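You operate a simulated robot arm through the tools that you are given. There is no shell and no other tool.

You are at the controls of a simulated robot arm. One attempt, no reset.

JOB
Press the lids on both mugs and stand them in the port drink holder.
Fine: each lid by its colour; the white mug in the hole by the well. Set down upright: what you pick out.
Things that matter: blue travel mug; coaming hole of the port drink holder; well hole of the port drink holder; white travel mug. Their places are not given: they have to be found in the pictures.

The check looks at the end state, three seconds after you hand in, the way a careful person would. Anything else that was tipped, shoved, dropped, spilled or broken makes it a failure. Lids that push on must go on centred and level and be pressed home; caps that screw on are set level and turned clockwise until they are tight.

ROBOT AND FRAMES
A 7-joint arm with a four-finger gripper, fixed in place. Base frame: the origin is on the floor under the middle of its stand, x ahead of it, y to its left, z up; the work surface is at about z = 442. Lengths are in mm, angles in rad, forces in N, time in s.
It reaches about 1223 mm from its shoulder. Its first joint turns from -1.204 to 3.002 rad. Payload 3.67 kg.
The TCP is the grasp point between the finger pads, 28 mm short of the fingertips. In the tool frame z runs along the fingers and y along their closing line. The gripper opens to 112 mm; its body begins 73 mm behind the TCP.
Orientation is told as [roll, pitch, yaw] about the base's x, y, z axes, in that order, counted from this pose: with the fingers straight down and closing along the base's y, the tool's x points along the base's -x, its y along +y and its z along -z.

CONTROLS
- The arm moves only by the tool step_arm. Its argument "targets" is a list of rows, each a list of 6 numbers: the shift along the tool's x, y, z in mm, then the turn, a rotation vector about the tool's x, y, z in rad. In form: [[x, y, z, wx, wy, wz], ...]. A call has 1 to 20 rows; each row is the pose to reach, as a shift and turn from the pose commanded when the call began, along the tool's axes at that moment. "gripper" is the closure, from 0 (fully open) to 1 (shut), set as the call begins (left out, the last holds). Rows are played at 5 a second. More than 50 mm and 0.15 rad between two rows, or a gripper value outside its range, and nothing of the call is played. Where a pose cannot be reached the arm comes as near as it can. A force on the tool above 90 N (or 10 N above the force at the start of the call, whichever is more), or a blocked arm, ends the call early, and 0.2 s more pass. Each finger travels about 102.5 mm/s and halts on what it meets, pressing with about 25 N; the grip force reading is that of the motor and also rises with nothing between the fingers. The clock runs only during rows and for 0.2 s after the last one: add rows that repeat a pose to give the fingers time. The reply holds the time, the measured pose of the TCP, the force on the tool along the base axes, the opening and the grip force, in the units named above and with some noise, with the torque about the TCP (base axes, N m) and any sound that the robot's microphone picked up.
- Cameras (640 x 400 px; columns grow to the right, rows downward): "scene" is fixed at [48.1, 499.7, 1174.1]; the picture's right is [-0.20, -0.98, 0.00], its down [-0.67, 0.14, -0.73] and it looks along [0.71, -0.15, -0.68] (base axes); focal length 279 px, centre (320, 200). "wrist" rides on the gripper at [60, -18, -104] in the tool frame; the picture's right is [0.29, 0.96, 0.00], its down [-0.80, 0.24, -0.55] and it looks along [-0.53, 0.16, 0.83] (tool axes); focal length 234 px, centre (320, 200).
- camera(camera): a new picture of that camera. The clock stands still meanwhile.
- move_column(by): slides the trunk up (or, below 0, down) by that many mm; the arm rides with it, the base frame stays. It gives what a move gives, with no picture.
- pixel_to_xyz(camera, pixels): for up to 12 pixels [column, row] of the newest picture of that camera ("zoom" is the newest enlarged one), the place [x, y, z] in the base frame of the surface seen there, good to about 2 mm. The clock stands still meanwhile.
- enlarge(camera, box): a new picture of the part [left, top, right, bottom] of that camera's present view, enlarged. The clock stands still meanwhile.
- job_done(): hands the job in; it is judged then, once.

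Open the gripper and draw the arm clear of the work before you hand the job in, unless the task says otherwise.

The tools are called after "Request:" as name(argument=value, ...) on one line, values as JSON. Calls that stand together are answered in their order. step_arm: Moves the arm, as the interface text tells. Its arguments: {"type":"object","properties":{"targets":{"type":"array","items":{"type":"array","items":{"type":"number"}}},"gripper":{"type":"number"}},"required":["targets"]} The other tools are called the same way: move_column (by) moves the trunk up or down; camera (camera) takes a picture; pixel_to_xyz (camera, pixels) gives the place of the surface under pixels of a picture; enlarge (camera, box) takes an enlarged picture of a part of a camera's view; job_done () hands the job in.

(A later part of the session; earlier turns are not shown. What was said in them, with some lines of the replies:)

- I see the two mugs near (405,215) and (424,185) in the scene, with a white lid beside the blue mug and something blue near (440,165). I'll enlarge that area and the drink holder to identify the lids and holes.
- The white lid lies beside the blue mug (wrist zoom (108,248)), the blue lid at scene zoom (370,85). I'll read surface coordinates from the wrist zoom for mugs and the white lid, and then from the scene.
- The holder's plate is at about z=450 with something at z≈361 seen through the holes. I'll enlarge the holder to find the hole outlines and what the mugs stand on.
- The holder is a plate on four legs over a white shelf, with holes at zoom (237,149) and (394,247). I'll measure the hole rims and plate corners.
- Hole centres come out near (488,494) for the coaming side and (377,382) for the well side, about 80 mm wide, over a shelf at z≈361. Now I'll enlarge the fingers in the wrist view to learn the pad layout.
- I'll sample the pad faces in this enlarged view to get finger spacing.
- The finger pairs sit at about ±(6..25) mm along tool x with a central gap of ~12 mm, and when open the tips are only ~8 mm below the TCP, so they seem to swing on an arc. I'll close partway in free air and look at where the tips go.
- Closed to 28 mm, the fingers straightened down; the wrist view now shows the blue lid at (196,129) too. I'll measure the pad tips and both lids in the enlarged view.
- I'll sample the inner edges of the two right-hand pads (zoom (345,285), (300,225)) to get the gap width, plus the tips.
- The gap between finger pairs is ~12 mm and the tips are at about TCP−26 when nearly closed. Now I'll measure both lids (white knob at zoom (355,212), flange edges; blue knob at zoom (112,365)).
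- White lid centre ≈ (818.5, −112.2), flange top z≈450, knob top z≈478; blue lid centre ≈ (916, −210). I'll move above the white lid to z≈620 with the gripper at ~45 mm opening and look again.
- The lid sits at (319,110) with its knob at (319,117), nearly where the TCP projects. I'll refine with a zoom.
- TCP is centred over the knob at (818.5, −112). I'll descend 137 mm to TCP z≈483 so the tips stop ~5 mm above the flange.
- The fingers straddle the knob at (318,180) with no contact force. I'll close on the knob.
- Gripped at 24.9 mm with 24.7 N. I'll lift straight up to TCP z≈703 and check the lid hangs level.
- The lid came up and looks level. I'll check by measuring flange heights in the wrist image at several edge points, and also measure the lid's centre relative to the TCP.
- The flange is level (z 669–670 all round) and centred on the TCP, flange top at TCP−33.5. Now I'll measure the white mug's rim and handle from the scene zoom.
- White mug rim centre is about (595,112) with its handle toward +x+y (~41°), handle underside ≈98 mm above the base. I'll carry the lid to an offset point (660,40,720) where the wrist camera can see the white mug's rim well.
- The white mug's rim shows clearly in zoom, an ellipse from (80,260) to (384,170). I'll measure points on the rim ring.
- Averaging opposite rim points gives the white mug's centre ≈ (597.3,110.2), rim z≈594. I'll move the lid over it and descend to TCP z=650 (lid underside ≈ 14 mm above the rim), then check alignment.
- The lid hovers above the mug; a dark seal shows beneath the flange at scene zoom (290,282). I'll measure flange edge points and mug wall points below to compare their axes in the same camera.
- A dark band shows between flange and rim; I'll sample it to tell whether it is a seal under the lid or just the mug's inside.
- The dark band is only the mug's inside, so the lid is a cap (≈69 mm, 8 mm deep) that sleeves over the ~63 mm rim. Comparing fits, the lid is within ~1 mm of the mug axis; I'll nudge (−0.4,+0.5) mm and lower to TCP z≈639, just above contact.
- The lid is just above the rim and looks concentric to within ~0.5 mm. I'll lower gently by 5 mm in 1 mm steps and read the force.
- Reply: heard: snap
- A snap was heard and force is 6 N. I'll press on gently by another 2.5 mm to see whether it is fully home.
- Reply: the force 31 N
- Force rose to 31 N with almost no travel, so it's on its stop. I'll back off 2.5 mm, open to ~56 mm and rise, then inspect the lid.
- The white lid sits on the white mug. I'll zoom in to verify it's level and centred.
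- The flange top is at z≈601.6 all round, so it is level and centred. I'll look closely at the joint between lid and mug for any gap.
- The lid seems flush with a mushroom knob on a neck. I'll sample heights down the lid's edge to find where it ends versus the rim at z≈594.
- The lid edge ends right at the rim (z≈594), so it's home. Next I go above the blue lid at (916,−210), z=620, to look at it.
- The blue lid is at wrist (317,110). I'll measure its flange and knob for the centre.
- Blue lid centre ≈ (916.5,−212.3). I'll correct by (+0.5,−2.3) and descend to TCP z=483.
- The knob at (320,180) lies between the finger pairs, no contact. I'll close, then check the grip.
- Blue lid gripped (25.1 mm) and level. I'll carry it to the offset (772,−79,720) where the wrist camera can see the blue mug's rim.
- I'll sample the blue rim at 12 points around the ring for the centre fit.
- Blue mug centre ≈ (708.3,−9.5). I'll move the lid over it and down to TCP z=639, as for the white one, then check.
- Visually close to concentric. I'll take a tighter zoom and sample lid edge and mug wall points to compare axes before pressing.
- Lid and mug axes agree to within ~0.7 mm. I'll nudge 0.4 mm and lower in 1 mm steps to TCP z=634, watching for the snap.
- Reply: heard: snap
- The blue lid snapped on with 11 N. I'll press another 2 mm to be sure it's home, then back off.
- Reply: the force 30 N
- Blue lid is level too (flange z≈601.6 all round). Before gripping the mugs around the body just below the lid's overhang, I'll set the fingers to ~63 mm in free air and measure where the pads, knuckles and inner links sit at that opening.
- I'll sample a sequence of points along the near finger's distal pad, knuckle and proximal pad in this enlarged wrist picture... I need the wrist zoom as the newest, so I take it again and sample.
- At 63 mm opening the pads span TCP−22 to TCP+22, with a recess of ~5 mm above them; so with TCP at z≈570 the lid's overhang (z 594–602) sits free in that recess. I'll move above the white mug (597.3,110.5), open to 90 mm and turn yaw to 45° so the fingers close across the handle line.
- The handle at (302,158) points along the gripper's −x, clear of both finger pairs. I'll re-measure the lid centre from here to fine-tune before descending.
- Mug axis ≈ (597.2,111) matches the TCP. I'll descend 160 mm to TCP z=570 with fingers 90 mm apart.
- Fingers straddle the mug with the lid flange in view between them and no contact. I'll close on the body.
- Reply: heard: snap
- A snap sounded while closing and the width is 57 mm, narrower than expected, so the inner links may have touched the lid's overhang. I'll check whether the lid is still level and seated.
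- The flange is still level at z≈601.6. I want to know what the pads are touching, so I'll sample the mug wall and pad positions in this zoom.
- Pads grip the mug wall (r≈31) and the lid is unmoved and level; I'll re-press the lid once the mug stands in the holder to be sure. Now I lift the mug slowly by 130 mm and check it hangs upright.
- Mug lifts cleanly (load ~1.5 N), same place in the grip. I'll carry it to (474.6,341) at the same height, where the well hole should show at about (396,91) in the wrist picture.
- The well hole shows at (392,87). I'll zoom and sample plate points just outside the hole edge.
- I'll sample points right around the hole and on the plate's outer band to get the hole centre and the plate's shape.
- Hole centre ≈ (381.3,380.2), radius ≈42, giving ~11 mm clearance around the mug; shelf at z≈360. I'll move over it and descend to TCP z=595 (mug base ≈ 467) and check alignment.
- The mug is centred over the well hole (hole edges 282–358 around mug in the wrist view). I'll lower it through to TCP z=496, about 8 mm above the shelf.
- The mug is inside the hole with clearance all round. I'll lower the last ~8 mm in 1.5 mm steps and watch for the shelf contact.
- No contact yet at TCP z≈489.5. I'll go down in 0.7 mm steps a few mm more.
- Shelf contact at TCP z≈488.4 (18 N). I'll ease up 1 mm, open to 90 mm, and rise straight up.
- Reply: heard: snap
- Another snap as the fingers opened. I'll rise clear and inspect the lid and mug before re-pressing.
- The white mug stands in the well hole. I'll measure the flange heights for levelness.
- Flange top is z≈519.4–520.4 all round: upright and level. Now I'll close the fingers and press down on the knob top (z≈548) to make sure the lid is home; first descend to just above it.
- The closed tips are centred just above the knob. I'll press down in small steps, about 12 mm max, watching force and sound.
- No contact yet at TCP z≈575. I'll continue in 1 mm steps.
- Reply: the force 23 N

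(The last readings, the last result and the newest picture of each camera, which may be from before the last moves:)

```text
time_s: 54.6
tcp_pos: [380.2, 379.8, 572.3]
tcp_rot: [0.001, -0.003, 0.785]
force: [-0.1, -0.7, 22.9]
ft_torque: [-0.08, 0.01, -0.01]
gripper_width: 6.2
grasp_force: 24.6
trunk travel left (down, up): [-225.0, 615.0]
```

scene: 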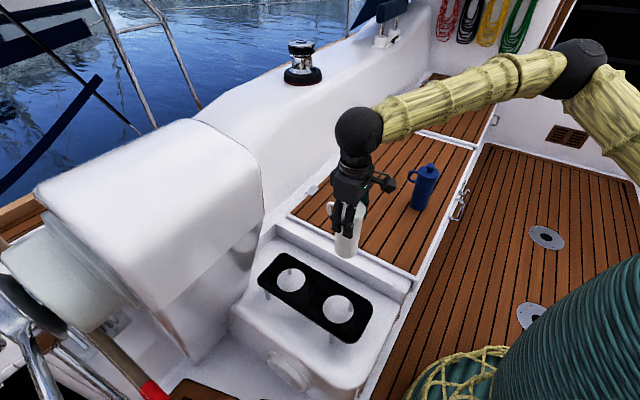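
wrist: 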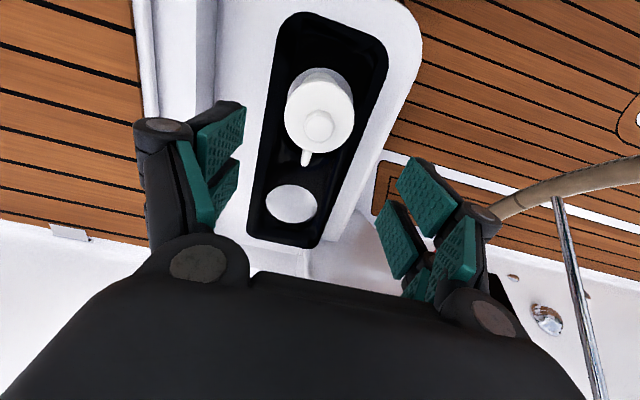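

23 N is now on the knob with no snap, though the knob is wedging the tips apart to 6 mm. One more millimetre for a firmer press, then I back off.

Request:
step_arm(targets=[[0, 0, 0.7, 0, 0, 0], [0, 0, 1.4, 0, 0, 0], [0, 0, 1.4, 0, 0, 0]])

Request:
step_arm(targets=[[0, 0, -2, 0, 0, 0], [0, 0, -6, 0, 0, 0], [0, 0, -20, 0, 0, 0], [0, 0, -45, 0, 0, 0], [0, 0, -80.4, 0, 0, 0], [0, 0, -80.4, 0, 0, 0]])

Request:
camera(camera="wrist")

Request:
pixel_to_xyz(camera="wrist", pixels=[[288, 115], [350, 115], [320, 86], [297, 98], [343, 140], [297, 140], [342, 97], [305, 90]])

```text
time_s: 55.4
tcp_pos: [380.2, 379.4, 572.6]
tcp_rot: [-0.002, -0.003, 0.785]
force: [0.3, 0.6, 48.8]
ft_torque: [-0.03, -0.01, 0.0]
gripper_width: 6.0
grasp_force: 25.0
trunk travel left (down, up): [-225.0, 615.0]
```

```text
time_s: 56.8
tcp_pos: [381.3, 380.7, 650.7]
tcp_rot: [0.0, 0.0, 0.786]
force: [-0.3, -0.9, 1.3]
ft_torque: [0.0, -0.01, 0.0]
gripper_width: 0.0
grasp_force: 24.6
trunk travel left (down, up): [-225.0, 615.0]
```

```text
taken
```

wrist: 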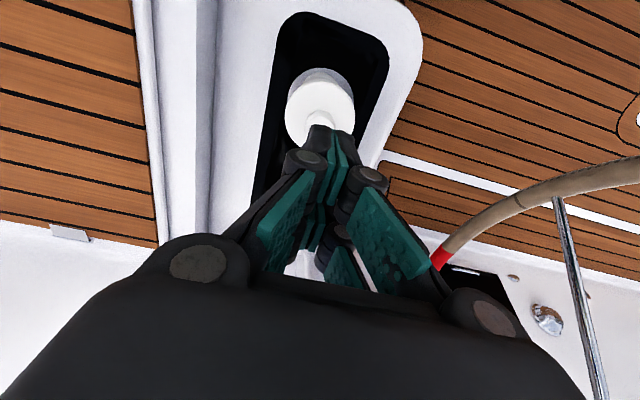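

```text
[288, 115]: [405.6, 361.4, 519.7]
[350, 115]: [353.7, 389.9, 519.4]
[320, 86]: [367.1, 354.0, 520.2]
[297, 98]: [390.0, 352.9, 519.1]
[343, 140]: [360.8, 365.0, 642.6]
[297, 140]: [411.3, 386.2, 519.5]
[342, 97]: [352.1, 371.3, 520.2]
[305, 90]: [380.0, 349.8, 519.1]
```

Pressed to 49 N with no further snap and the flange unchanged at z≈519.5: the white lid is home. Now I raise and go back over the blue mug at (708.2,−9.4), z=730, opening the fingers to 90 mm.

Request:
step_arm(targets=[[0, 0, -40, 0, 0, 0], [0, 0, -79, 0, 0, 0], [3.7, -42.2, -79, 0, 0, 0], [7.4, -84.4, -79, 0, 0, 0], [11.1, -126.6, -79, 0, 0, 0], [14.8, -168.9, -79, 0, 0, 0], [18.5, -211.1, -79, 0, 0, 0], [22.2, -253.3, -79, 0, 0, 0], [25.8, -295.5, -79, 0, 0, 0], [29.5, -337.7, -79, 0, 0, 0], [33.2, -379.9, -79, 0, 0, 0], [36.9, -422.2, -79, 0, 0, 0], [40.6, -464.4, -79, 0, 0, 0], [44.3, -506.6, -79, 0, 0, 0], [44.3, -506.6, -79, 0, 0, 0]], gripper=0.2)

Request:
camera(camera="wrist")

Request:
pixel_to_xyz(camera="wrist", pixels=[[288, 115], [348, 118], [319, 90], [318, 152], [297, 100], [341, 143], [297, 142], [342, 100], [316, 130]])

```text
time_s: 60.0
tcp_pos: [706.4, -10.2, 729.7]
tcp_rot: [-0.001, 0.0, 0.786]
force: [-0.1, -0.3, -0.2]
ft_torque: [0.01, 0.02, -0.03]
gripper_width: 89.5
grasp_force: 0.0
trunk travel left (down, up): [-225.0, 615.0]
```

```text
taken
```

wrist: 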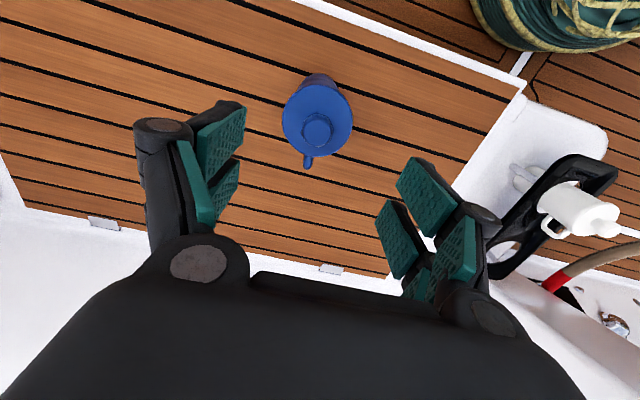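

```text
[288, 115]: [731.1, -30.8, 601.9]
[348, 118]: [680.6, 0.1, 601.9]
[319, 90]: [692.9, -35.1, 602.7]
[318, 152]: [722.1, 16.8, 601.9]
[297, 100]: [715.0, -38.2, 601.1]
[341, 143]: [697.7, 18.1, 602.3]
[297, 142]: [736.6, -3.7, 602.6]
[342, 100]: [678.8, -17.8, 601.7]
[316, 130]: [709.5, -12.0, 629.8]
```

The blue mug's axis ≈ (707.5,−9.8), matching the TCP, handle at (307,160) along the gripper's −x. I'll descend to TCP z=570 as with the white mug and grip.

Request:
step_arm(targets=[[0, 0, 40, 0, 0, 0], [0, 0, 80, 0, 0, 0], [0, 0, 115, 0, 0, 0], [0, 0, 140, 0, 0, 0], [0, 0, 155, 0, 0, 0], [0, 0, 160, 0, 0, 0], [0, 0, 160, 0, 0, 0]], gripper=0.2)

Request:
camera(camera="wrist")

```text
time_s: 61.6
tcp_pos: [707.6, -9.6, 568.2]
tcp_rot: [-0.001, -0.001, 0.786]
force: [0.1, -0.2, -0.6]
ft_torque: [-0.03, -0.02, -0.01]
gripper_width: 89.8
grasp_force: 0.0
trunk travel left (down, up): [-225.0, 615.0]
```

```text
taken
```

wrist: 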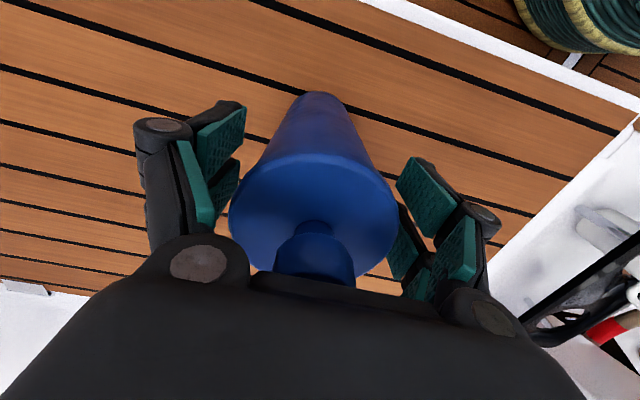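

The mug sits between the open fingers without contact. I'll close on it and then lift slowly.

Request:
step_arm(targets=[[0, 0, 0, 0, 0, 0], [0, 0, 0, 0, 0, 0], [0, 0, 0, 0, 0, 0], [0, 0, 0, 0, 0, 0], [0, 0, 0, 0, 0, 0]], gripper=1.0)

Request:
enlarge(camera="wrist", box=[220, 80, 420, 300])

Request:
pixel_to_xyz(camera="zoom", pixels=[[320, 135], [270, 145], [370, 145], [220, 170], [430, 180], [195, 230], [460, 225], [210, 290], [445, 280]])

```text
time_s: 62.8
tcp_pos: [706.5, -10.6, 570.3]
tcp_rot: [0.001, 0.0, 0.784]
force: [1.4, -1.1, 4.1]
ft_torque: [-0.02, -0.07, 0.0]
gripper_width: 58.2
grasp_force: 25.2
trunk travel left (down, up): [-225.0, 615.0]
heard: snap
```

```text
1.82 times, centred on (320, 190) of wrist
```

zoom: 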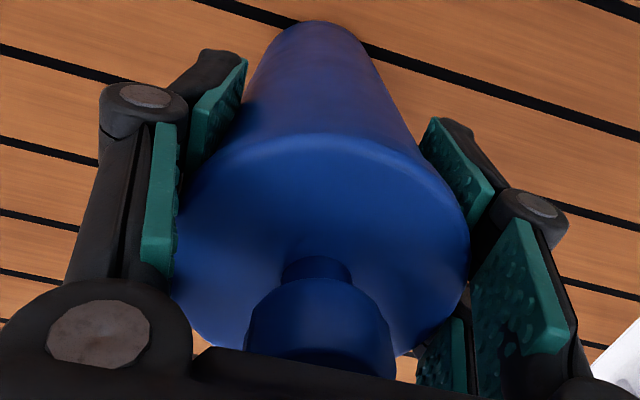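

```text
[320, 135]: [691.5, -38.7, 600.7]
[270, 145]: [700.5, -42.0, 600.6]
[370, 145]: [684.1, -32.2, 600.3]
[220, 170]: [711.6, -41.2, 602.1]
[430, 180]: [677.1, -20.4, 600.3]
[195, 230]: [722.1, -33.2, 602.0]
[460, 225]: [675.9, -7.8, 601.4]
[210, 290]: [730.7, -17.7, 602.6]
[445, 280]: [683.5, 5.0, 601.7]
```

Same behaviour as before (snap, lid still in place around z≈601). I'll lift slowly 130 mm and check.

Request:
step_arm(targets=[[0, 0, -5, 0, 0, 0], [0, 0, -15, 0, 0, 0], [0, 0, -30, 0, 0, 0], [0, 0, -55, 0, 0, 0], [0, 0, -85, 0, 0, 0], [0, 0, -115, 0, 0, 0], [0, 0, -130, 0, 0, 0], [0, 0, -130, 0, 0, 0]])

Request:
enlarge(camera="wrist", box=[220, 80, 420, 300])

Request:
pixel_to_xyz(camera="zoom", pixels=[[320, 135], [270, 145], [370, 145], [220, 170], [430, 180], [195, 230], [460, 225], [210, 290], [445, 280]])

Request:
enlarge(camera="scene", box=[370, 90, 500, 200])

```text
time_s: 64.6
tcp_pos: [706.3, -9.7, 699.1]
tcp_rot: [-0.002, 0.001, 0.786]
force: [-0.6, 0.0, -1.6]
ft_torque: [0.0, 0.0, -0.02]
gripper_width: 58.0
grasp_force: 24.8
trunk travel left (down, up): [-225.0, 615.0]
```

```text
1.82 times, centred on (320, 190) of wrist
```

zoom: 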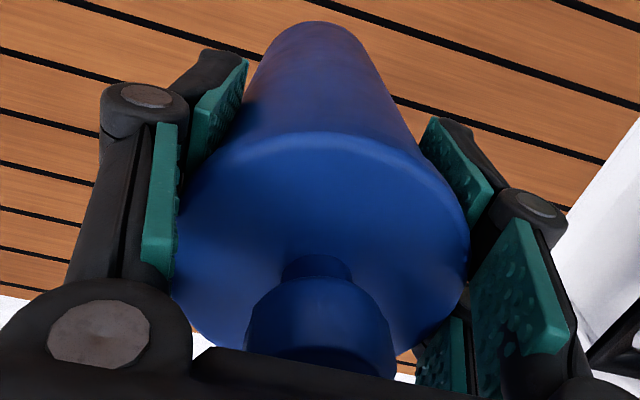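

```text
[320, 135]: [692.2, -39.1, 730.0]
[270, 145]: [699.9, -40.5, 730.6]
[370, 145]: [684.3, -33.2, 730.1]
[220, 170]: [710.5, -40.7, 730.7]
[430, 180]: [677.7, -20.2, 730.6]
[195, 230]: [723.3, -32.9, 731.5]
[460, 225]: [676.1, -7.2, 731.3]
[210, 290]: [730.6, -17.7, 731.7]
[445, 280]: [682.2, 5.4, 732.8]
```

```text
3.64 times, centred on (435, 145) of scene
```

zoom: 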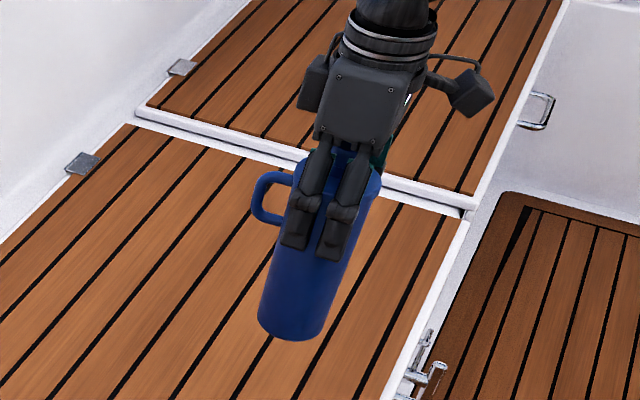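

Blue mug is held level. Before carrying it toward the coaming hole I'll check where the white coaming/box surfaces near that hole are.

Request:
camera(camera="scene")

Request:
pixel_to_xyz(camera="scene", pixels=[[262, 195], [262, 225], [250, 200], [230, 250], [240, 150], [200, 122], [280, 215], [300, 190], [270, 150], [220, 290], [180, 250], [262, 170]])

```text
taken
```

scene: 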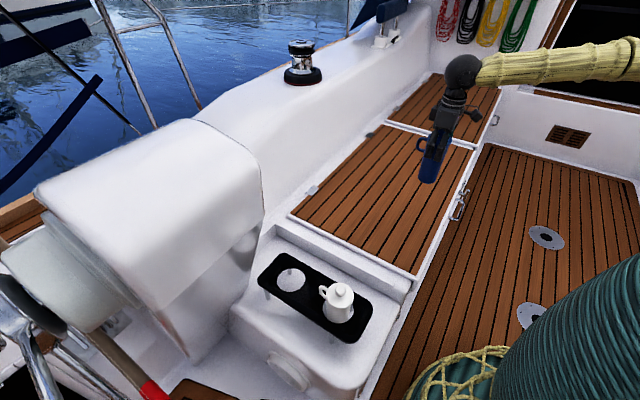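

```text
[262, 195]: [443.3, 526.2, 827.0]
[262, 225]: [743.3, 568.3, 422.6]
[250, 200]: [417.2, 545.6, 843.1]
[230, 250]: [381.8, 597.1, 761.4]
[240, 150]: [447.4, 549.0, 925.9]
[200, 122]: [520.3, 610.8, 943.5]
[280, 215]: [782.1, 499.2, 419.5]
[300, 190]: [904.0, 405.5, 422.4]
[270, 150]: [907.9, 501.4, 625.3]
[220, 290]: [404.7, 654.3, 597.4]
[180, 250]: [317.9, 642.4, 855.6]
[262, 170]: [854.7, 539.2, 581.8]
```

Important: the white box at left in the scene is a tall structure (e.g. (443,526,827)) right beside the coaming hole, high up where the wrist would be. I'll map its surfaces and edges.

Request:
pixel_to_xyz(camera="scene", pixels=[[258, 212], [245, 224], [225, 240], [205, 262], [185, 285], [165, 302], [258, 180], [256, 160], [235, 138], [195, 121], [150, 135], [100, 165]])

Request:
pixel_to_xyz(camera="scene", pixels=[[50, 195], [60, 215], [100, 255], [130, 285], [150, 305], [155, 200], [200, 200], [230, 200], [250, 240], [255, 255], [240, 275], [215, 320]])

Request:
enlarge(camera="scene", box=[20, 100, 300, 360])

```text
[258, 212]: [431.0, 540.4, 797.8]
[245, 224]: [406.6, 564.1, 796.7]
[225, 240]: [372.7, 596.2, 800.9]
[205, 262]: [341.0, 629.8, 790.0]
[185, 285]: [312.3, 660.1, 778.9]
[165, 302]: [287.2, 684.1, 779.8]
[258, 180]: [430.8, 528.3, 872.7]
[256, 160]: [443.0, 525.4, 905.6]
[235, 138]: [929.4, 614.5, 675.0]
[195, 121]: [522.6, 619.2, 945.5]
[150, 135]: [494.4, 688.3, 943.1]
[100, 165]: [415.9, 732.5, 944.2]
```

```text
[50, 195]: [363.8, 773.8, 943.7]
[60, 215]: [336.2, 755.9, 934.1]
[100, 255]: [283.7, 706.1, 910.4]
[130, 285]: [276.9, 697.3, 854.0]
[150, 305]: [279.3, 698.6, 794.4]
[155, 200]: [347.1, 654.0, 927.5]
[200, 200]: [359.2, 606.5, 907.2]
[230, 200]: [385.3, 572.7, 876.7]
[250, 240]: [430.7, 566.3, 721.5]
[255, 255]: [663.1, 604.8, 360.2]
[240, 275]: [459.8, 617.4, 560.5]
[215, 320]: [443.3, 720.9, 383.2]
```

```text
1.54 times, centred on (160, 230) of scene
```

zoom: 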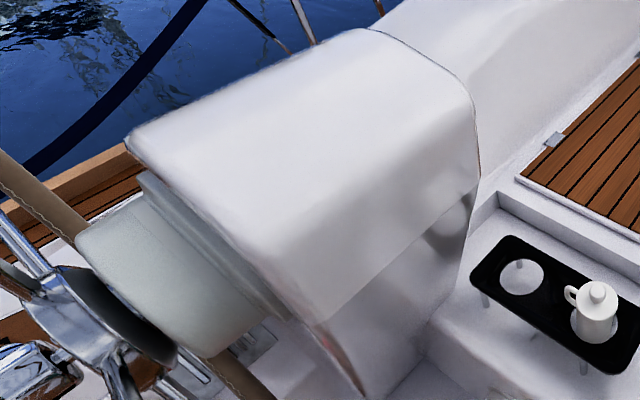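

The box is a tall block whose near side face is only ~60 mm from the coaming-hole axis, at heights z≈780–945, so I should come in low from the bench side (along tool +y) and not hover high over the hole. First I carry the mug to (676,393,700), from where the wrist camera can see the coaming hole.

Request:
step_arm(targets=[[-29.1, 34.1, 0, 0, 0, 0], [-58.2, 68.3, 0, 0, 0, 0], [-87.3, 102.4, 0, 0, 0, 0], [-116.4, 136.6, 0, 0, 0, 0], [-145.4, 170.7, 0, 0, 0, 0], [-174.5, 204.9, 0, 0, 0, 0], [-203.6, 239.0, 0, 0, 0, 0], [-232.7, 273.2, 0, 0, 0, 0], [-261.8, 307.3, 0, 0, 0, 0], [-261.8, 307.3, 0, 0, 0, 0]])

Request:
camera(camera="wrist")

Request:
camera(camera="scene")

```text
time_s: 66.8
tcp_pos: [675.7, 393.1, 699.2]
tcp_rot: [0.001, -0.001, 0.785]
force: [-0.1, 0.5, -2.4]
ft_torque: [-0.05, 0.0, 0.0]
gripper_width: 57.7
grasp_force: 24.9
trunk travel left (down, up): [-225.0, 615.0]
```

```text
taken
```

wrist: 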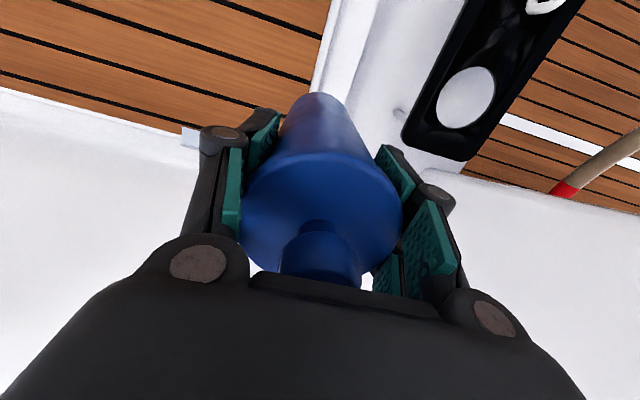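

```text
taken
```

scene: 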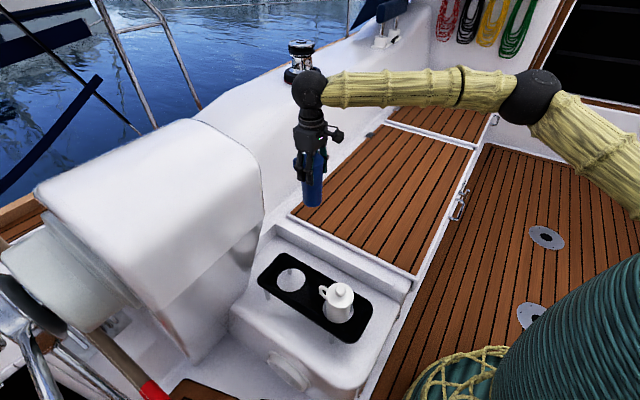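

The coaming hole is at wrist (465,97), and the white block's side face fills the lower right. I'll measure both.

Request:
pixel_to_xyz(camera="wrist", pixels=[[500, 200], [550, 210], [600, 220], [630, 210], [520, 250], [580, 260], [630, 280], [540, 320], [600, 340], [470, 190], [560, 190], [590, 200]])

Request:
enlarge(camera="wrist", box=[400, 40, 528, 160])

```text
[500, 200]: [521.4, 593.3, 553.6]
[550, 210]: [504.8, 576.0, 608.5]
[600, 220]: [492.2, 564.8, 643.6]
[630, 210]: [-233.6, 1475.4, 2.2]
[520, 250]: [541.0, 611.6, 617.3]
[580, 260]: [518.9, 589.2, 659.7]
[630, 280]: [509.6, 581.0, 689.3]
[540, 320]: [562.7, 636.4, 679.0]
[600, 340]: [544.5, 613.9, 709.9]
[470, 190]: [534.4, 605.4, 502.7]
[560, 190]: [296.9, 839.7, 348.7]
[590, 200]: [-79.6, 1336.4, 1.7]
```

```text
3.33 times, centred on (464, 100) of wrist
```

zoom: 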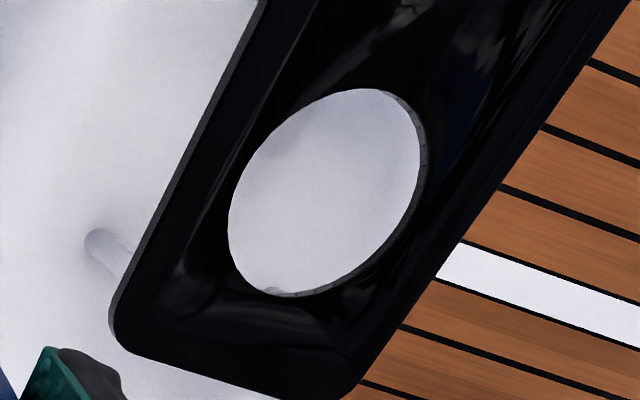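

The block's side face is a vertical plane at x−y≈−71, i.e. only ~51 mm from the hole axis, while its front slopes away below z≈780. I need the gripper's own half-width toward tool +y, so I'll zoom on the gripper and sample its facing surface.

Request:
enlarge(camera="scene", box=[270, 60, 370, 220])

```text
2.50 times, centred on (320, 140) of scene
```

zoom: 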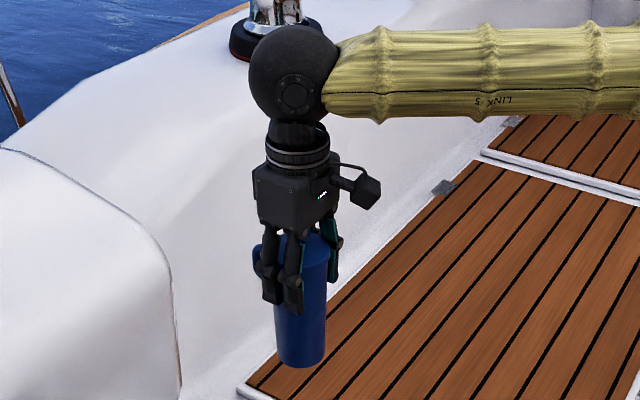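

Request:
pixel_to_xyz(camera="zoom", pixels=[[270, 210], [290, 215], [265, 180], [300, 190], [285, 135], [295, 155], [270, 90], [295, 85], [330, 80], [270, 290], [292, 300], [290, 260]])

Request:
pixel_to_xyz(camera="zoom", pixels=[[257, 190], [257, 245], [320, 190], [335, 190], [368, 195], [345, 180], [252, 90], [290, 30], [360, 90], [450, 80], [600, 70], [300, 120]])

```text
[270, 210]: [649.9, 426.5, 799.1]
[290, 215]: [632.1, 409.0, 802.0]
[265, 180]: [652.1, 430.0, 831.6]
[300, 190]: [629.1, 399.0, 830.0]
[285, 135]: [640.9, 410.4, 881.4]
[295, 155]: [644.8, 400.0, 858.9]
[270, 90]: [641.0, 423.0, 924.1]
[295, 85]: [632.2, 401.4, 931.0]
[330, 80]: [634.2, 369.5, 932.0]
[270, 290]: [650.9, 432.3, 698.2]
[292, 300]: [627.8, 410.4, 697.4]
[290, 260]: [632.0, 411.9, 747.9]
```

```text
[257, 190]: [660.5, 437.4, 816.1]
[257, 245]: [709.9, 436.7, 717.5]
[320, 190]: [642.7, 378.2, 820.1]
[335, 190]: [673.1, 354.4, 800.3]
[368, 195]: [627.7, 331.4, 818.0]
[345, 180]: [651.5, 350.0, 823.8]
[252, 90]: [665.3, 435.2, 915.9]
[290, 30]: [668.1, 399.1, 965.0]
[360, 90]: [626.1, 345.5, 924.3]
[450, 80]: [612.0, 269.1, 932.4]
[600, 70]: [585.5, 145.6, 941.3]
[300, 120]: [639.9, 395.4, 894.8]
```

The gripper's half-width toward +y is about 43–46 mm (fingers, body and ball), so clearance to the block is thin but usable, especially if I stand the mug a few mm off-centre away from the block. Now I'll measure the coaming hole edges precisely.

Request:
enlarge(camera="wrist", box=[400, 40, 528, 160])

Request:
pixel_to_xyz(camera="zoom", pixels=[[222, 205], [432, 150], [365, 82], [275, 302], [260, 130], [385, 255], [235, 270], [425, 105], [300, 98], [340, 290], [418, 215], [228, 170]])

Request:
pixel_to_xyz(camera="zoom", pixels=[[130, 320], [340, 385], [120, 300], [400, 330], [160, 240], [470, 220], [200, 160], [540, 130], [300, 180], [180, 300], [330, 340], [110, 260]])

```text
3.33 times, centred on (464, 100) of wrist
```

zoom: 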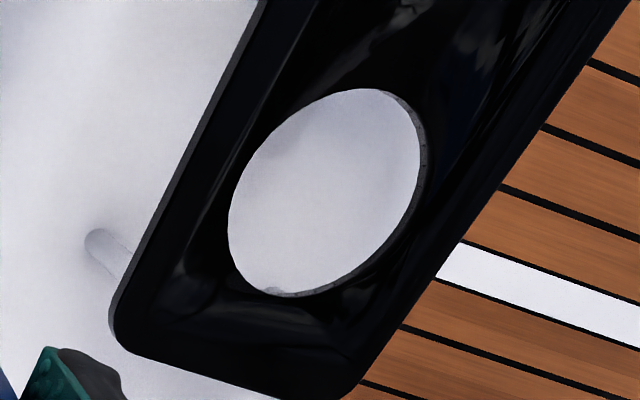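

```text
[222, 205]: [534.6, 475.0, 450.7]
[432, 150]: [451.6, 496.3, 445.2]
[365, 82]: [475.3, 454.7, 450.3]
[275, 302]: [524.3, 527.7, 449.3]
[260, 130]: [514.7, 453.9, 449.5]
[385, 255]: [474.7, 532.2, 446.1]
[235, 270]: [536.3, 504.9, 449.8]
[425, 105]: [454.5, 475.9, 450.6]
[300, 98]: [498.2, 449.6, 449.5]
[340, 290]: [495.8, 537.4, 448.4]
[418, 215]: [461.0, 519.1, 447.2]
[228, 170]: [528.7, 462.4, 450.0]
```

```text
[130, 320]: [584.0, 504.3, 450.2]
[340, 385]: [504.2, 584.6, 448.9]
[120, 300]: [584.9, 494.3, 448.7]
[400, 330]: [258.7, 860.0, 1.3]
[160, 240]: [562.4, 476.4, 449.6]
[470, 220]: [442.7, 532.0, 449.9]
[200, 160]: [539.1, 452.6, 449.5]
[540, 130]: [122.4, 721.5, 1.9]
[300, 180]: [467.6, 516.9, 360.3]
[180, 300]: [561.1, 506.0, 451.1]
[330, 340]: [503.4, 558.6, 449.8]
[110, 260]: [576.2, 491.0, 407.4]
```

Coaming hole centre ≈ (495.3,493), 52 mm from the block's face. I'll aim 5 mm off-centre away from the block at (498.8,489.5). First step: move to the pre-slide point (626,362) and lower to TCP z=605 (mug base ≈ 477).

Request:
step_arm(targets=[[28.5, 6.8, 0, 0, 0, 0], [57.1, 13.5, 0, 0, 0, 0], [57.1, 13.5, 35, 0, 0, 0], [57.1, 13.5, 70, 0, 0, 0], [57.1, 13.5, 90, 0, 0, 0], [57.1, 13.5, 95, 0, 0, 0], [57.1, 13.5, 95, 0, 0, 0]])

Request:
camera(camera="wrist")

Request:
camera(camera="scene")

```text
time_s: 68.4
tcp_pos: [625.4, 362.0, 603.2]
tcp_rot: [-0.001, 0.002, 0.785]
force: [-0.4, 0.2, -2.1]
ft_torque: [-0.02, 0.03, -0.03]
gripper_width: 57.6
grasp_force: 24.8
trunk travel left (down, up): [-225.0, 615.0]
```

```text
taken
```

wrist: 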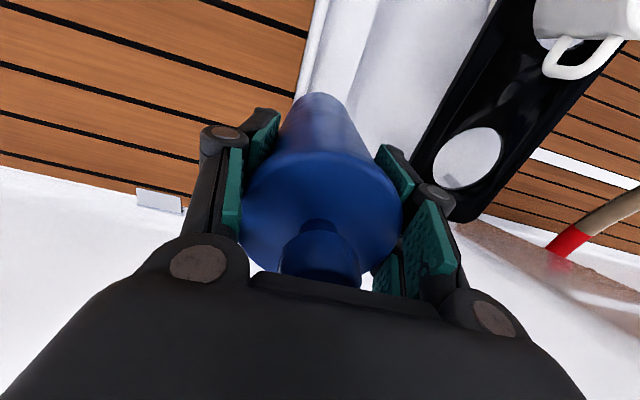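

```text
taken
```

scene: 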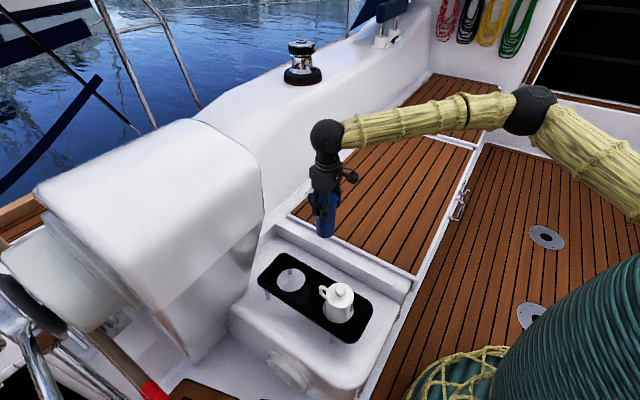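

I'll sample the block's side face and the slanted wedge at wrist (470–640, 230–330) from here to confirm the clearance profile.

Request:
pixel_to_xyz(camera="wrist", pixels=[[465, 232], [500, 240], [530, 260], [560, 280], [600, 300], [630, 320], [480, 260], [520, 290], [560, 320], [600, 345], [620, 270], [635, 300]])

```text
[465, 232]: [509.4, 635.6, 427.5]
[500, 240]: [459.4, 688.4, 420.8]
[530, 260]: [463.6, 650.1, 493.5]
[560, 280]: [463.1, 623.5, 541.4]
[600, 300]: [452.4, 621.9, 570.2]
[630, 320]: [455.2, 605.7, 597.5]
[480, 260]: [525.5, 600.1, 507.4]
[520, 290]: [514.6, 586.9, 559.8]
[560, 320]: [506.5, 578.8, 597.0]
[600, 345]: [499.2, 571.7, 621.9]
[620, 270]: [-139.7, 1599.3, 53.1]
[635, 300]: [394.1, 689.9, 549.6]
```

The side face is confirmed at x−y≈−72, leaving ~57 mm from my target axis versus ~46 mm gripper half-width. I'll slide 120 mm along tool +y first and check.

Request:
step_arm(targets=[[0, 30, 0, 0, 0, 0], [0, 60, 0, 0, 0, 0], [0, 90, 0, 0, 0, 0], [0, 120, 0, 0, 0, 0], [0, 120, 0, 0, 0, 0]])

Request:
camera(camera="wrist")

Request:
enlarge(camera="scene", box=[220, 120, 400, 330])

```text
time_s: 69.6
tcp_pos: [540.0, 446.9, 604.3]
tcp_rot: [-0.001, 0.0, 0.786]
force: [0.3, 0.9, -1.5]
ft_torque: [-0.04, -0.01, 0.02]
gripper_width: 57.5
grasp_force: 25.1
trunk travel left (down, up): [-225.0, 615.0]
```

```text
taken
```

wrist: 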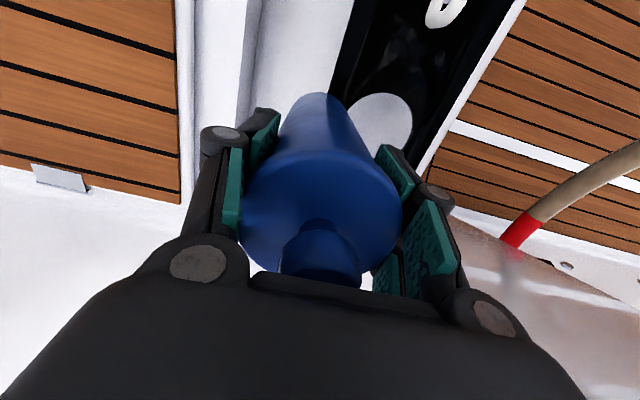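

```text
1.90 times, centred on (310, 225) of scene
```

zoom: 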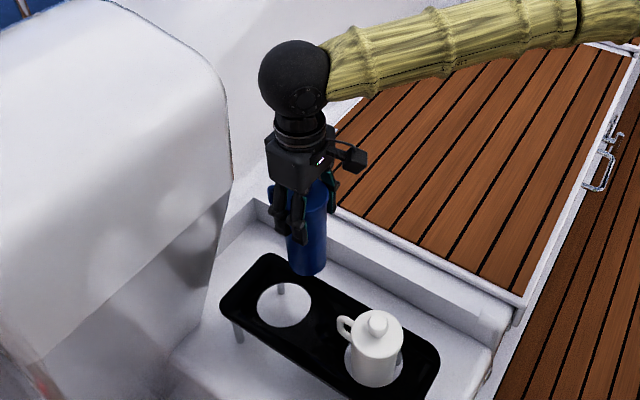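

All clear so far; the mug is 60 mm short of the hole. I'll slide the remaining 60 mm in small rows.

Request:
step_arm(targets=[[0, 15, 0, 0, 0, 0], [0, 30, 0, 0, 0, 0], [0, 42, 0, 0, 0, 0], [0, 52, 0, 0, 0, 0], [0, 60, 0, 0, 0, 0], [0, 60, 0, 0, 0, 0]])

Request:
camera(camera="wrist")

Request:
enlarge(camera="scene", box=[220, 120, 400, 330])

```text
time_s: 71.0
tcp_pos: [499.1, 490.3, 604.5]
tcp_rot: [0.0, 0.0, 0.786]
force: [-0.2, -0.4, -1.0]
ft_torque: [0.0, -0.02, 0.0]
gripper_width: 57.2
grasp_force: 25.1
trunk travel left (down, up): [-225.0, 615.0]
```

```text
taken
```

wrist: 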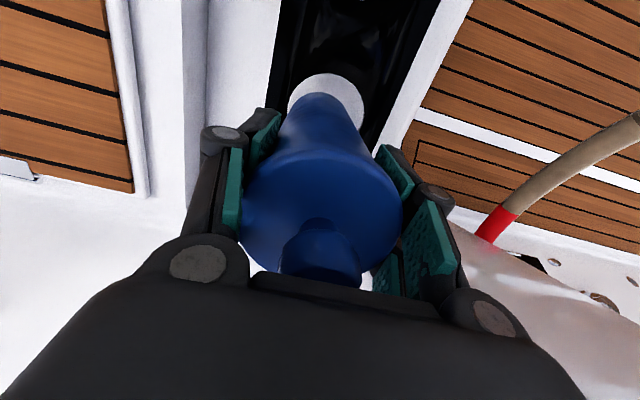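

```text
1.90 times, centred on (310, 225) of scene
```

zoom: 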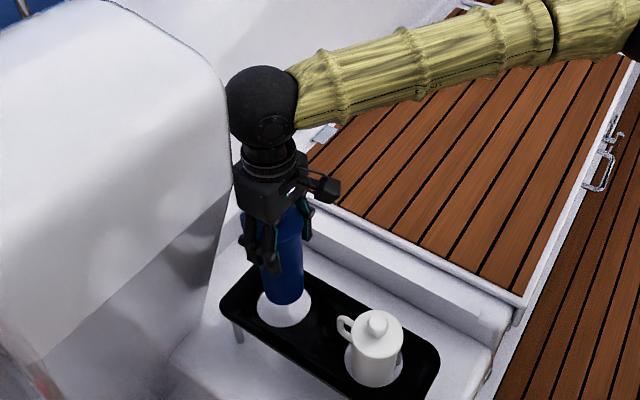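

No contact; the mug is over the hole, slightly left of its centre as planned. I'll lower it through to TCP z=496.

Request:
step_arm(targets=[[0, 0, 15, 0, 0, 0], [0, 0, 30, 0, 0, 0], [0, 0, 45, 0, 0, 0], [0, 0, 60, 0, 0, 0], [0, 0, 75, 0, 0, 0], [0, 0, 90, 0, 0, 0], [0, 0, 102, 0, 0, 0], [0, 0, 109, 0, 0, 0], [0, 0, 109, 0, 0, 0]])

Request:
camera(camera="wrist")

Request:
enlarge(camera="scene", box=[220, 160, 400, 330])

```text
time_s: 73.0
tcp_pos: [499.1, 488.3, 494.0]
tcp_rot: [-0.001, 0.001, 0.786]
force: [-0.6, 0.4, -2.2]
ft_torque: [0.0, 0.0, 0.01]
gripper_width: 56.8
grasp_force: 25.0
trunk travel left (down, up): [-225.0, 615.0]
```

```text
taken
```

wrist: 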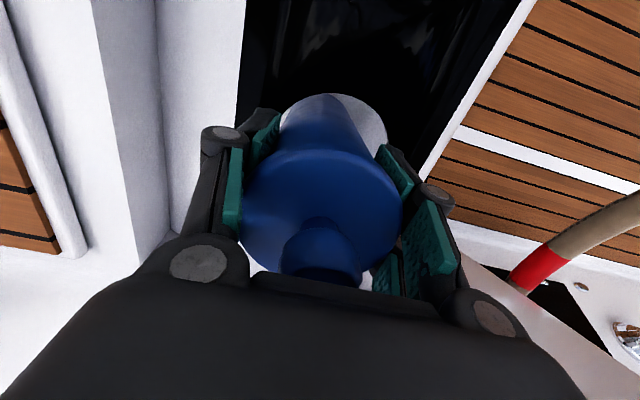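

```text
2.35 times, centred on (310, 245) of scene
```

zoom: 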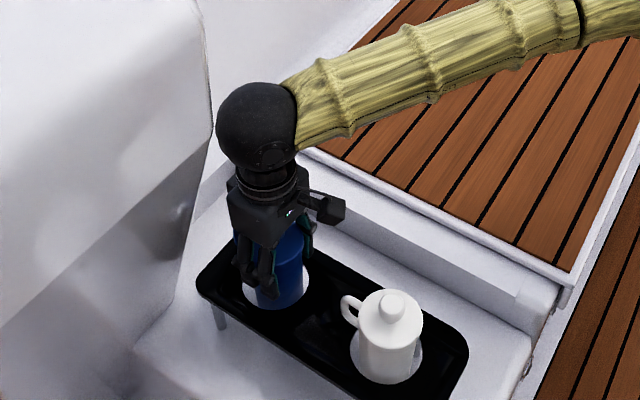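

The mug is in the hole with free gaps. I'll shift 2.5 mm back toward the hole centre and lower 6 mm, then feel for the shelf.

Request:
step_arm(targets=[[0, 1.2, 1.5, 0, 0, 0], [0, 2.5, 3, 0, 0, 0], [0, 2.5, 4.5, 0, 0, 0], [0, 2.5, 6, 0, 0, 0], [0, 2.5, 6, 0, 0, 0]])

Request:
step_arm(targets=[[0, 0, 0.7, 0, 0, 0], [0, 0, 1.4, 0, 0, 0], [0, 0, 2.1, 0, 0, 0], [0, 0, 2.1, 0, 0, 0]])

```text
time_s: 74.2
tcp_pos: [497.5, 491.4, 488.5]
tcp_rot: [0.0, 0.001, 0.785]
force: [0.3, -0.2, -0.7]
ft_torque: [-0.01, 0.03, -0.01]
gripper_width: 57.1
grasp_force: 24.6
trunk travel left (down, up): [-225.0, 615.0]
```

```text
time_s: 75.2
tcp_pos: [497.5, 491.9, 489.6]
tcp_rot: [-0.001, -0.003, 0.784]
force: [2.4, 0.0, 21.4]
ft_torque: [-0.09, 0.21, 0.05]
gripper_width: 56.7
grasp_force: 25.2
trunk travel left (down, up): [-225.0, 615.0]
```

Shelf contact at 21 N. I'll ease up 1 mm and open to ~78 mm, staying narrow because of the block.

Request:
step_arm(targets=[[0, 0, -0.5, 0, 0, 0], [0, 0, -1.0, 0, 0, 0]])

Request:
step_arm(targets=[[0, 0, 0, 0, 0, 0], [0, 0, 0, 0, 0, 0], [0, 0, 0, 0, 0, 0], [0, 0, 0, 0, 0, 0]], gripper=0.28)

Request:
camera(camera="wrist")

Request:
enlarge(camera="scene", box=[220, 180, 380, 330])

```text
time_s: 75.8
tcp_pos: [496.3, 491.5, 489.4]
tcp_rot: [0.002, -0.003, 0.783]
force: [6.4, 1.3, 19.9]
ft_torque: [0.14, -0.17, -0.02]
gripper_width: 56.9
grasp_force: 25.1
trunk travel left (down, up): [-225.0, 615.0]
```

```text
time_s: 76.8
tcp_pos: [497.0, 491.5, 487.0]
tcp_rot: [0.001, 0.001, 0.786]
force: [0.7, -0.9, -0.1]
ft_torque: [-0.01, 0.01, 0.03]
gripper_width: 80.6
grasp_force: 0.0
trunk travel left (down, up): [-225.0, 615.0]
heard: snap
```

```text
taken
```

wrist: 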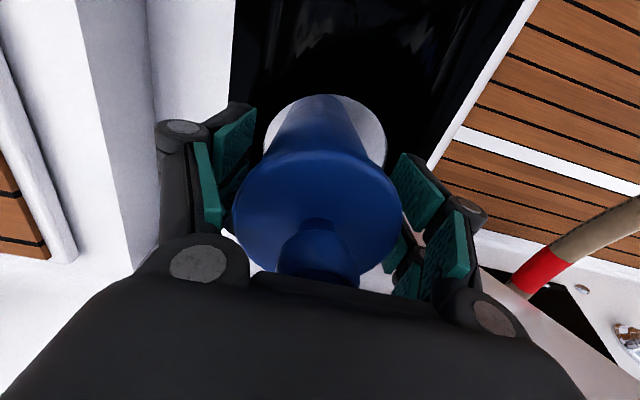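

```text
2.67 times, centred on (300, 255) of scene
```

zoom: 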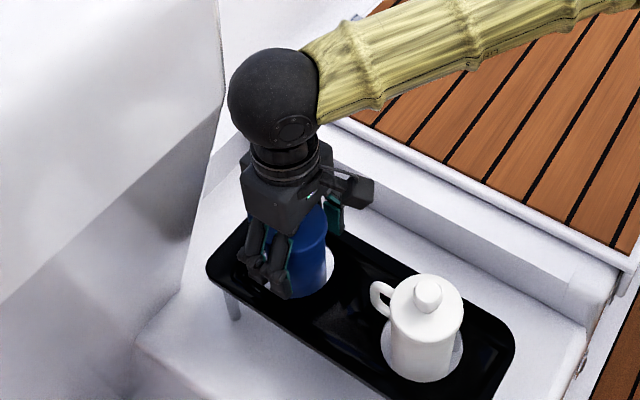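

The blue mug is released and stands in the hole. I'll shift 1.5 mm to centre on it, rise 60 mm so the tips are just above the lid, then narrow the fingers to 45 mm before rising further, to stay clear of the block.

Request:
step_arm(targets=[[0, -1.5, 0, 0, 0, 0], [0, -1.5, -10, 0, 0, 0], [0, -1.5, -25, 0, 0, 0], [0, -1.5, -42, 0, 0, 0], [0, -1.5, -60, 0, 0, 0], [0, -1.5, -60, 0, 0, 0]], gripper=0.28)

Request:
camera(camera="wrist")

```text
time_s: 78.2
tcp_pos: [497.5, 489.5, 547.0]
tcp_rot: [-0.001, -0.001, 0.785]
force: [0.1, 0.2, 0.1]
ft_torque: [0.02, 0.02, 0.03]
gripper_width: 80.6
grasp_force: 0.1
trunk travel left (down, up): [-225.0, 615.0]
```

```text
taken
```

wrist: 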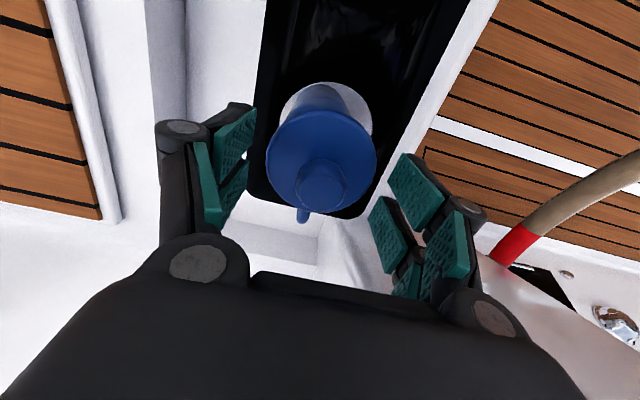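

Clear of the lid, mug upright in the hole. I'll check its flange heights, then narrow the fingers and rise to z≈590.

Request:
pixel_to_xyz(camera="wrist", pixels=[[270, 160], [372, 158], [320, 113], [315, 208], [285, 130], [355, 198], [285, 192], [355, 130], [320, 182], [308, 182], [335, 182], [320, 170]])

Request:
step_arm(targets=[[0, 0, 0, 0, 0, 0], [0, 0, 0, 0, 0, 0], [0, 0, -15, 0, 0, 0], [0, 0, -30, 0, 0, 0], [0, 0, -42, 0, 0, 0], [0, 0, -42, 0, 0, 0]], gripper=0.6)

```text
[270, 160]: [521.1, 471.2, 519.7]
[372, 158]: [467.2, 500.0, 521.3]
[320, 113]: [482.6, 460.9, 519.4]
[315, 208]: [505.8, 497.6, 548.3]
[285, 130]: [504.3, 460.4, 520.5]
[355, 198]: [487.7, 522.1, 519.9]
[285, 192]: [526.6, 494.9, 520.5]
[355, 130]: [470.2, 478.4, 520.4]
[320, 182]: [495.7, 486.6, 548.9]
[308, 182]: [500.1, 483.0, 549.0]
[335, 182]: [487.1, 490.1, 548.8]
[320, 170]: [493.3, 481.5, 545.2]
```

```text
time_s: 79.6
tcp_pos: [498.8, 489.7, 590.6]
tcp_rot: [0.001, 0.0, 0.787]
force: [-0.1, -0.2, 0.0]
ft_torque: [0.02, 0.01, 0.02]
gripper_width: 44.8
grasp_force: 0.1
trunk travel left (down, up): [-225.0, 615.0]
```

Blue flange is level at z≈520. I'll close the fingers above the knob, then press down in small steps as with the white one.

Request:
step_arm(targets=[[1.5, 0, 0, 0, 0, 0], [1.5, 0, 0, 0, 0, 0], [1.5, 0, 0, 0, 0, 0], [1.5, 0, 0, 0, 0, 0]], gripper=1.0)

Request:
step_arm(targets=[[0, 0, 6, 0, 0, 0], [0, 0, 11, 0, 0, 0], [0, 0, 14, 0, 0, 0], [0, 0, 15, 0, 0, 0], [0, 0, 16, 0, 0, 0], [0, 0, 17, 0, 0, 0], [0, 0, 18, 0, 0, 0], [0, 0, 18, 0, 0, 0]], gripper=1.0)

```text
time_s: 80.6
tcp_pos: [496.5, 487.2, 589.7]
tcp_rot: [-0.001, -0.001, 0.783]
force: [-0.5, 0.5, -0.3]
ft_torque: [0.0, 0.03, -0.02]
gripper_width: 0.0
grasp_force: 25.0
trunk travel left (down, up): [-225.0, 615.0]
```

```text
time_s: 82.4
tcp_pos: [496.1, 489.8, 572.1]
tcp_rot: [0.0, -0.003, 0.785]
force: [-0.3, 1.1, 11.3]
ft_torque: [0.05, 0.0, 0.0]
gripper_width: 6.4
grasp_force: 24.9
trunk travel left (down, up): [-225.0, 615.0]
```

Contact on the knob at 11 N. I'll press ~2.5 mm more to reach 40–50 N, then back off.

Request:
step_arm(targets=[[0, 0, 0.8, 0, 0, 0], [0, 0, 1.6, 0, 0, 0], [0, 0, 2.4, 0, 0, 0], [0, 0, 2.4, 0, 0, 0]])

Request:
step_arm(targets=[[0, 0, -2, 0, 0, 0], [0, 0, -6, 0, 0, 0], [0, 0, -15, 0, 0, 0], [0, 0, -22, 0, 0, 0], [0, 0, -22, 0, 0, 0]])

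Request:
camera(camera="wrist")

Request:
enlarge(camera="scene", box=[220, 180, 400, 340])

```text
time_s: 83.4
tcp_pos: [496.0, 488.6, 572.7]
tcp_rot: [-0.001, -0.001, 0.785]
force: [1.2, 1.1, 41.7]
ft_torque: [0.05, -0.08, 0.0]
gripper_width: 5.9
grasp_force: 24.9
trunk travel left (down, up): [-225.0, 615.0]
```

```text
time_s: 84.6
tcp_pos: [495.4, 488.5, 589.7]
tcp_rot: [0.0, -0.001, 0.785]
force: [1.3, 0.9, 0.8]
ft_torque: [-0.03, 0.0, 0.01]
gripper_width: 0.0
grasp_force: 25.2
trunk travel left (down, up): [-225.0, 615.0]
```

```text
taken
```

wrist: 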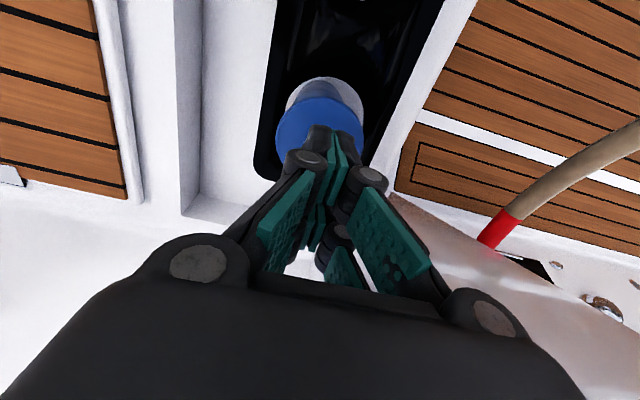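

```text
2.50 times, centred on (310, 260) of scene
```

zoom: 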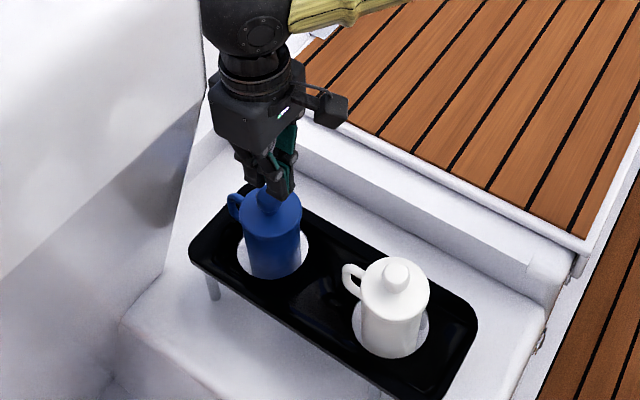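

Pressed to 42 N with no snap, so the blue lid is home as well. I'll withdraw along tool −y, away from the block, then rise and open the gripper.

Request:
step_arm(targets=[[0, -15, -8, 0, 0, 0], [0, -45, -20, 0, 0, 0], [0, -85, -35, 0, 0, 0], [0, -125, -50, 0, 0, 0], [0, -165, -70, 0, 0, 0], [0, -200, -100, 0, 0, 0], [0, -220, -140, 0, 0, 0], [0, -230, -180, 0, 0, 0], [0, -230, -210, 0, 0, 0], [0, -230, -210, 0, 0, 0]])

Request:
step_arm(targets=[[0, 0, 0, 0, 0, 0], [0, 0, 0, 0, 0, 0], [0, 0, 0, 0, 0, 0], [0, 0, 0, 0, 0, 0], [0, 0, 0, 0, 0, 0]], gripper=0.0)

Request:
camera(camera="scene")

Request:
camera(camera="wrist")

```text
time_s: 86.8
tcp_pos: [659.6, 325.9, 801.6]
tcp_rot: [0.0, -0.001, 0.785]
force: [-0.3, -0.4, 0.5]
ft_torque: [-0.01, 0.0, 0.0]
gripper_width: 0.0
grasp_force: 24.6
trunk travel left (down, up): [-225.0, 615.0]
```

```text
time_s: 88.0
tcp_pos: [659.4, 325.9, 802.7]
tcp_rot: [0.0, -0.001, 0.786]
force: [0.4, -0.2, 0.0]
ft_torque: [0.02, -0.01, 0.0]
gripper_width: 111.9
grasp_force: 0.0
trunk travel left (down, up): [-225.0, 615.0]
```

```text
taken
```

scene: 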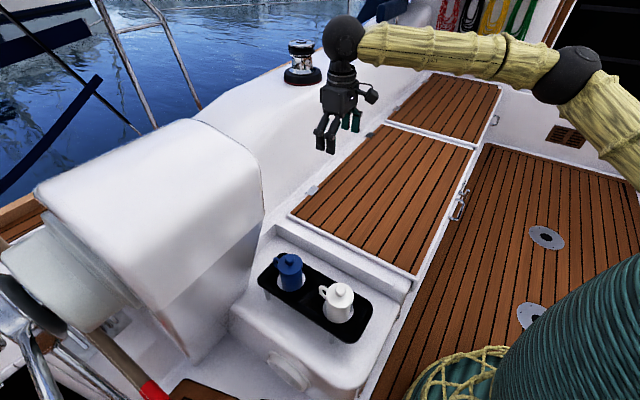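

```text
taken
```

wrist: 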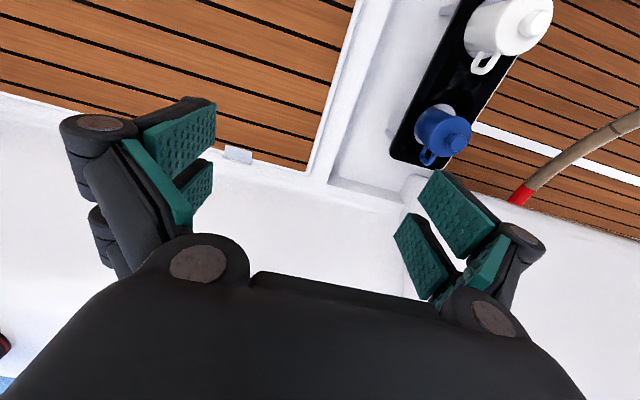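

Both mugs stand in the holder, white by the well and blue by the coaming. I'll zoom in on both for a last check that the lids are level and seated.

Request:
enlarge(camera="scene", box=[265, 240, 365, 340])

Request:
pixel_to_xyz(camera="zoom", pixels=[[180, 100], [265, 110], [225, 130], [215, 120], [345, 215], [430, 225], [385, 240], [370, 235], [225, 145], [225, 155], [385, 252], [385, 262]])

Request:
enlarge(camera="wrist", box=[400, 0, 560, 180])

```text
4.00 times, centred on (315, 290) of scene
```

zoom: 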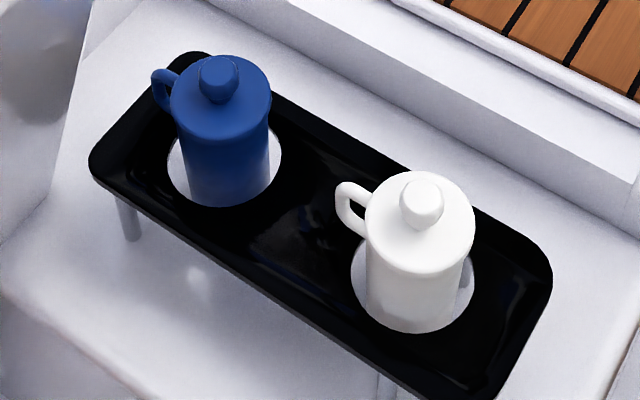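

```text
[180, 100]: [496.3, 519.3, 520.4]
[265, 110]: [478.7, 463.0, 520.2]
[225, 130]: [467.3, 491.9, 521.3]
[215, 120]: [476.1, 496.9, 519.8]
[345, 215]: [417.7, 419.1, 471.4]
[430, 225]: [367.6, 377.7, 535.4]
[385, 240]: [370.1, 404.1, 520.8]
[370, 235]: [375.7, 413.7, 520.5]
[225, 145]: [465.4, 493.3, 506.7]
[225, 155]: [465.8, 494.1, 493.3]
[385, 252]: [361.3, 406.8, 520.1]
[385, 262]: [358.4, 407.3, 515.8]
```

```text
2.22 times, centred on (480, 90) of wrist
```

zoom: 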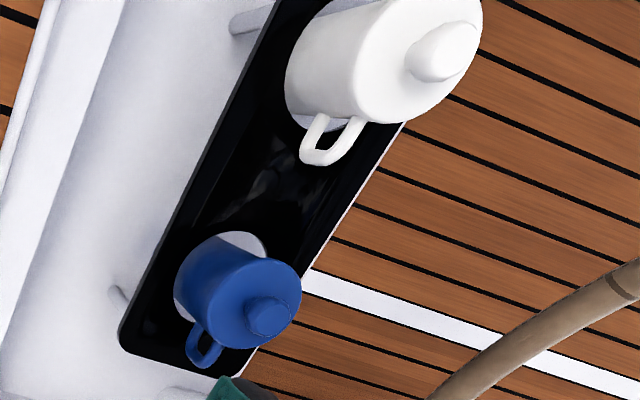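

Both mugs stand upright in the port holder, white by the well and blue by the coaming. Each has its own-colour lid level at z≈520, the gripper is open and the arm is clear, so I hand the job in.

Request:
job_done()

```text
The job is handed in.
```

I pressed each lid onto the mug of its own colour and stood both mugs upright in the port drink holder. The white mug is in the hole by the well and the blue one in the hole by the coaming. The job is handed in, but I haven't seen the result of the check.

- **Lids:** each one snapped on when I first pressed it. I heard more snaps when I gripped and when I released each mug, so I pressed both lids again in the holder. With 49 N on the white lid and 42 N on the blue there was no further snap. The last height readings were about 520 mm on both lids, and both looked level.
- **Blue mug:** it stands about 3–4 mm off the centre of its hole. I kept it slightly away from the tall white block beside that hole so the gripper had room.
- **Surroundings:** no force reading showed the arm touching anything except the mugs, lids and holder shelf. The last pictures show nothing tipped or moved. I left the gripper open and the arm clear of the work.
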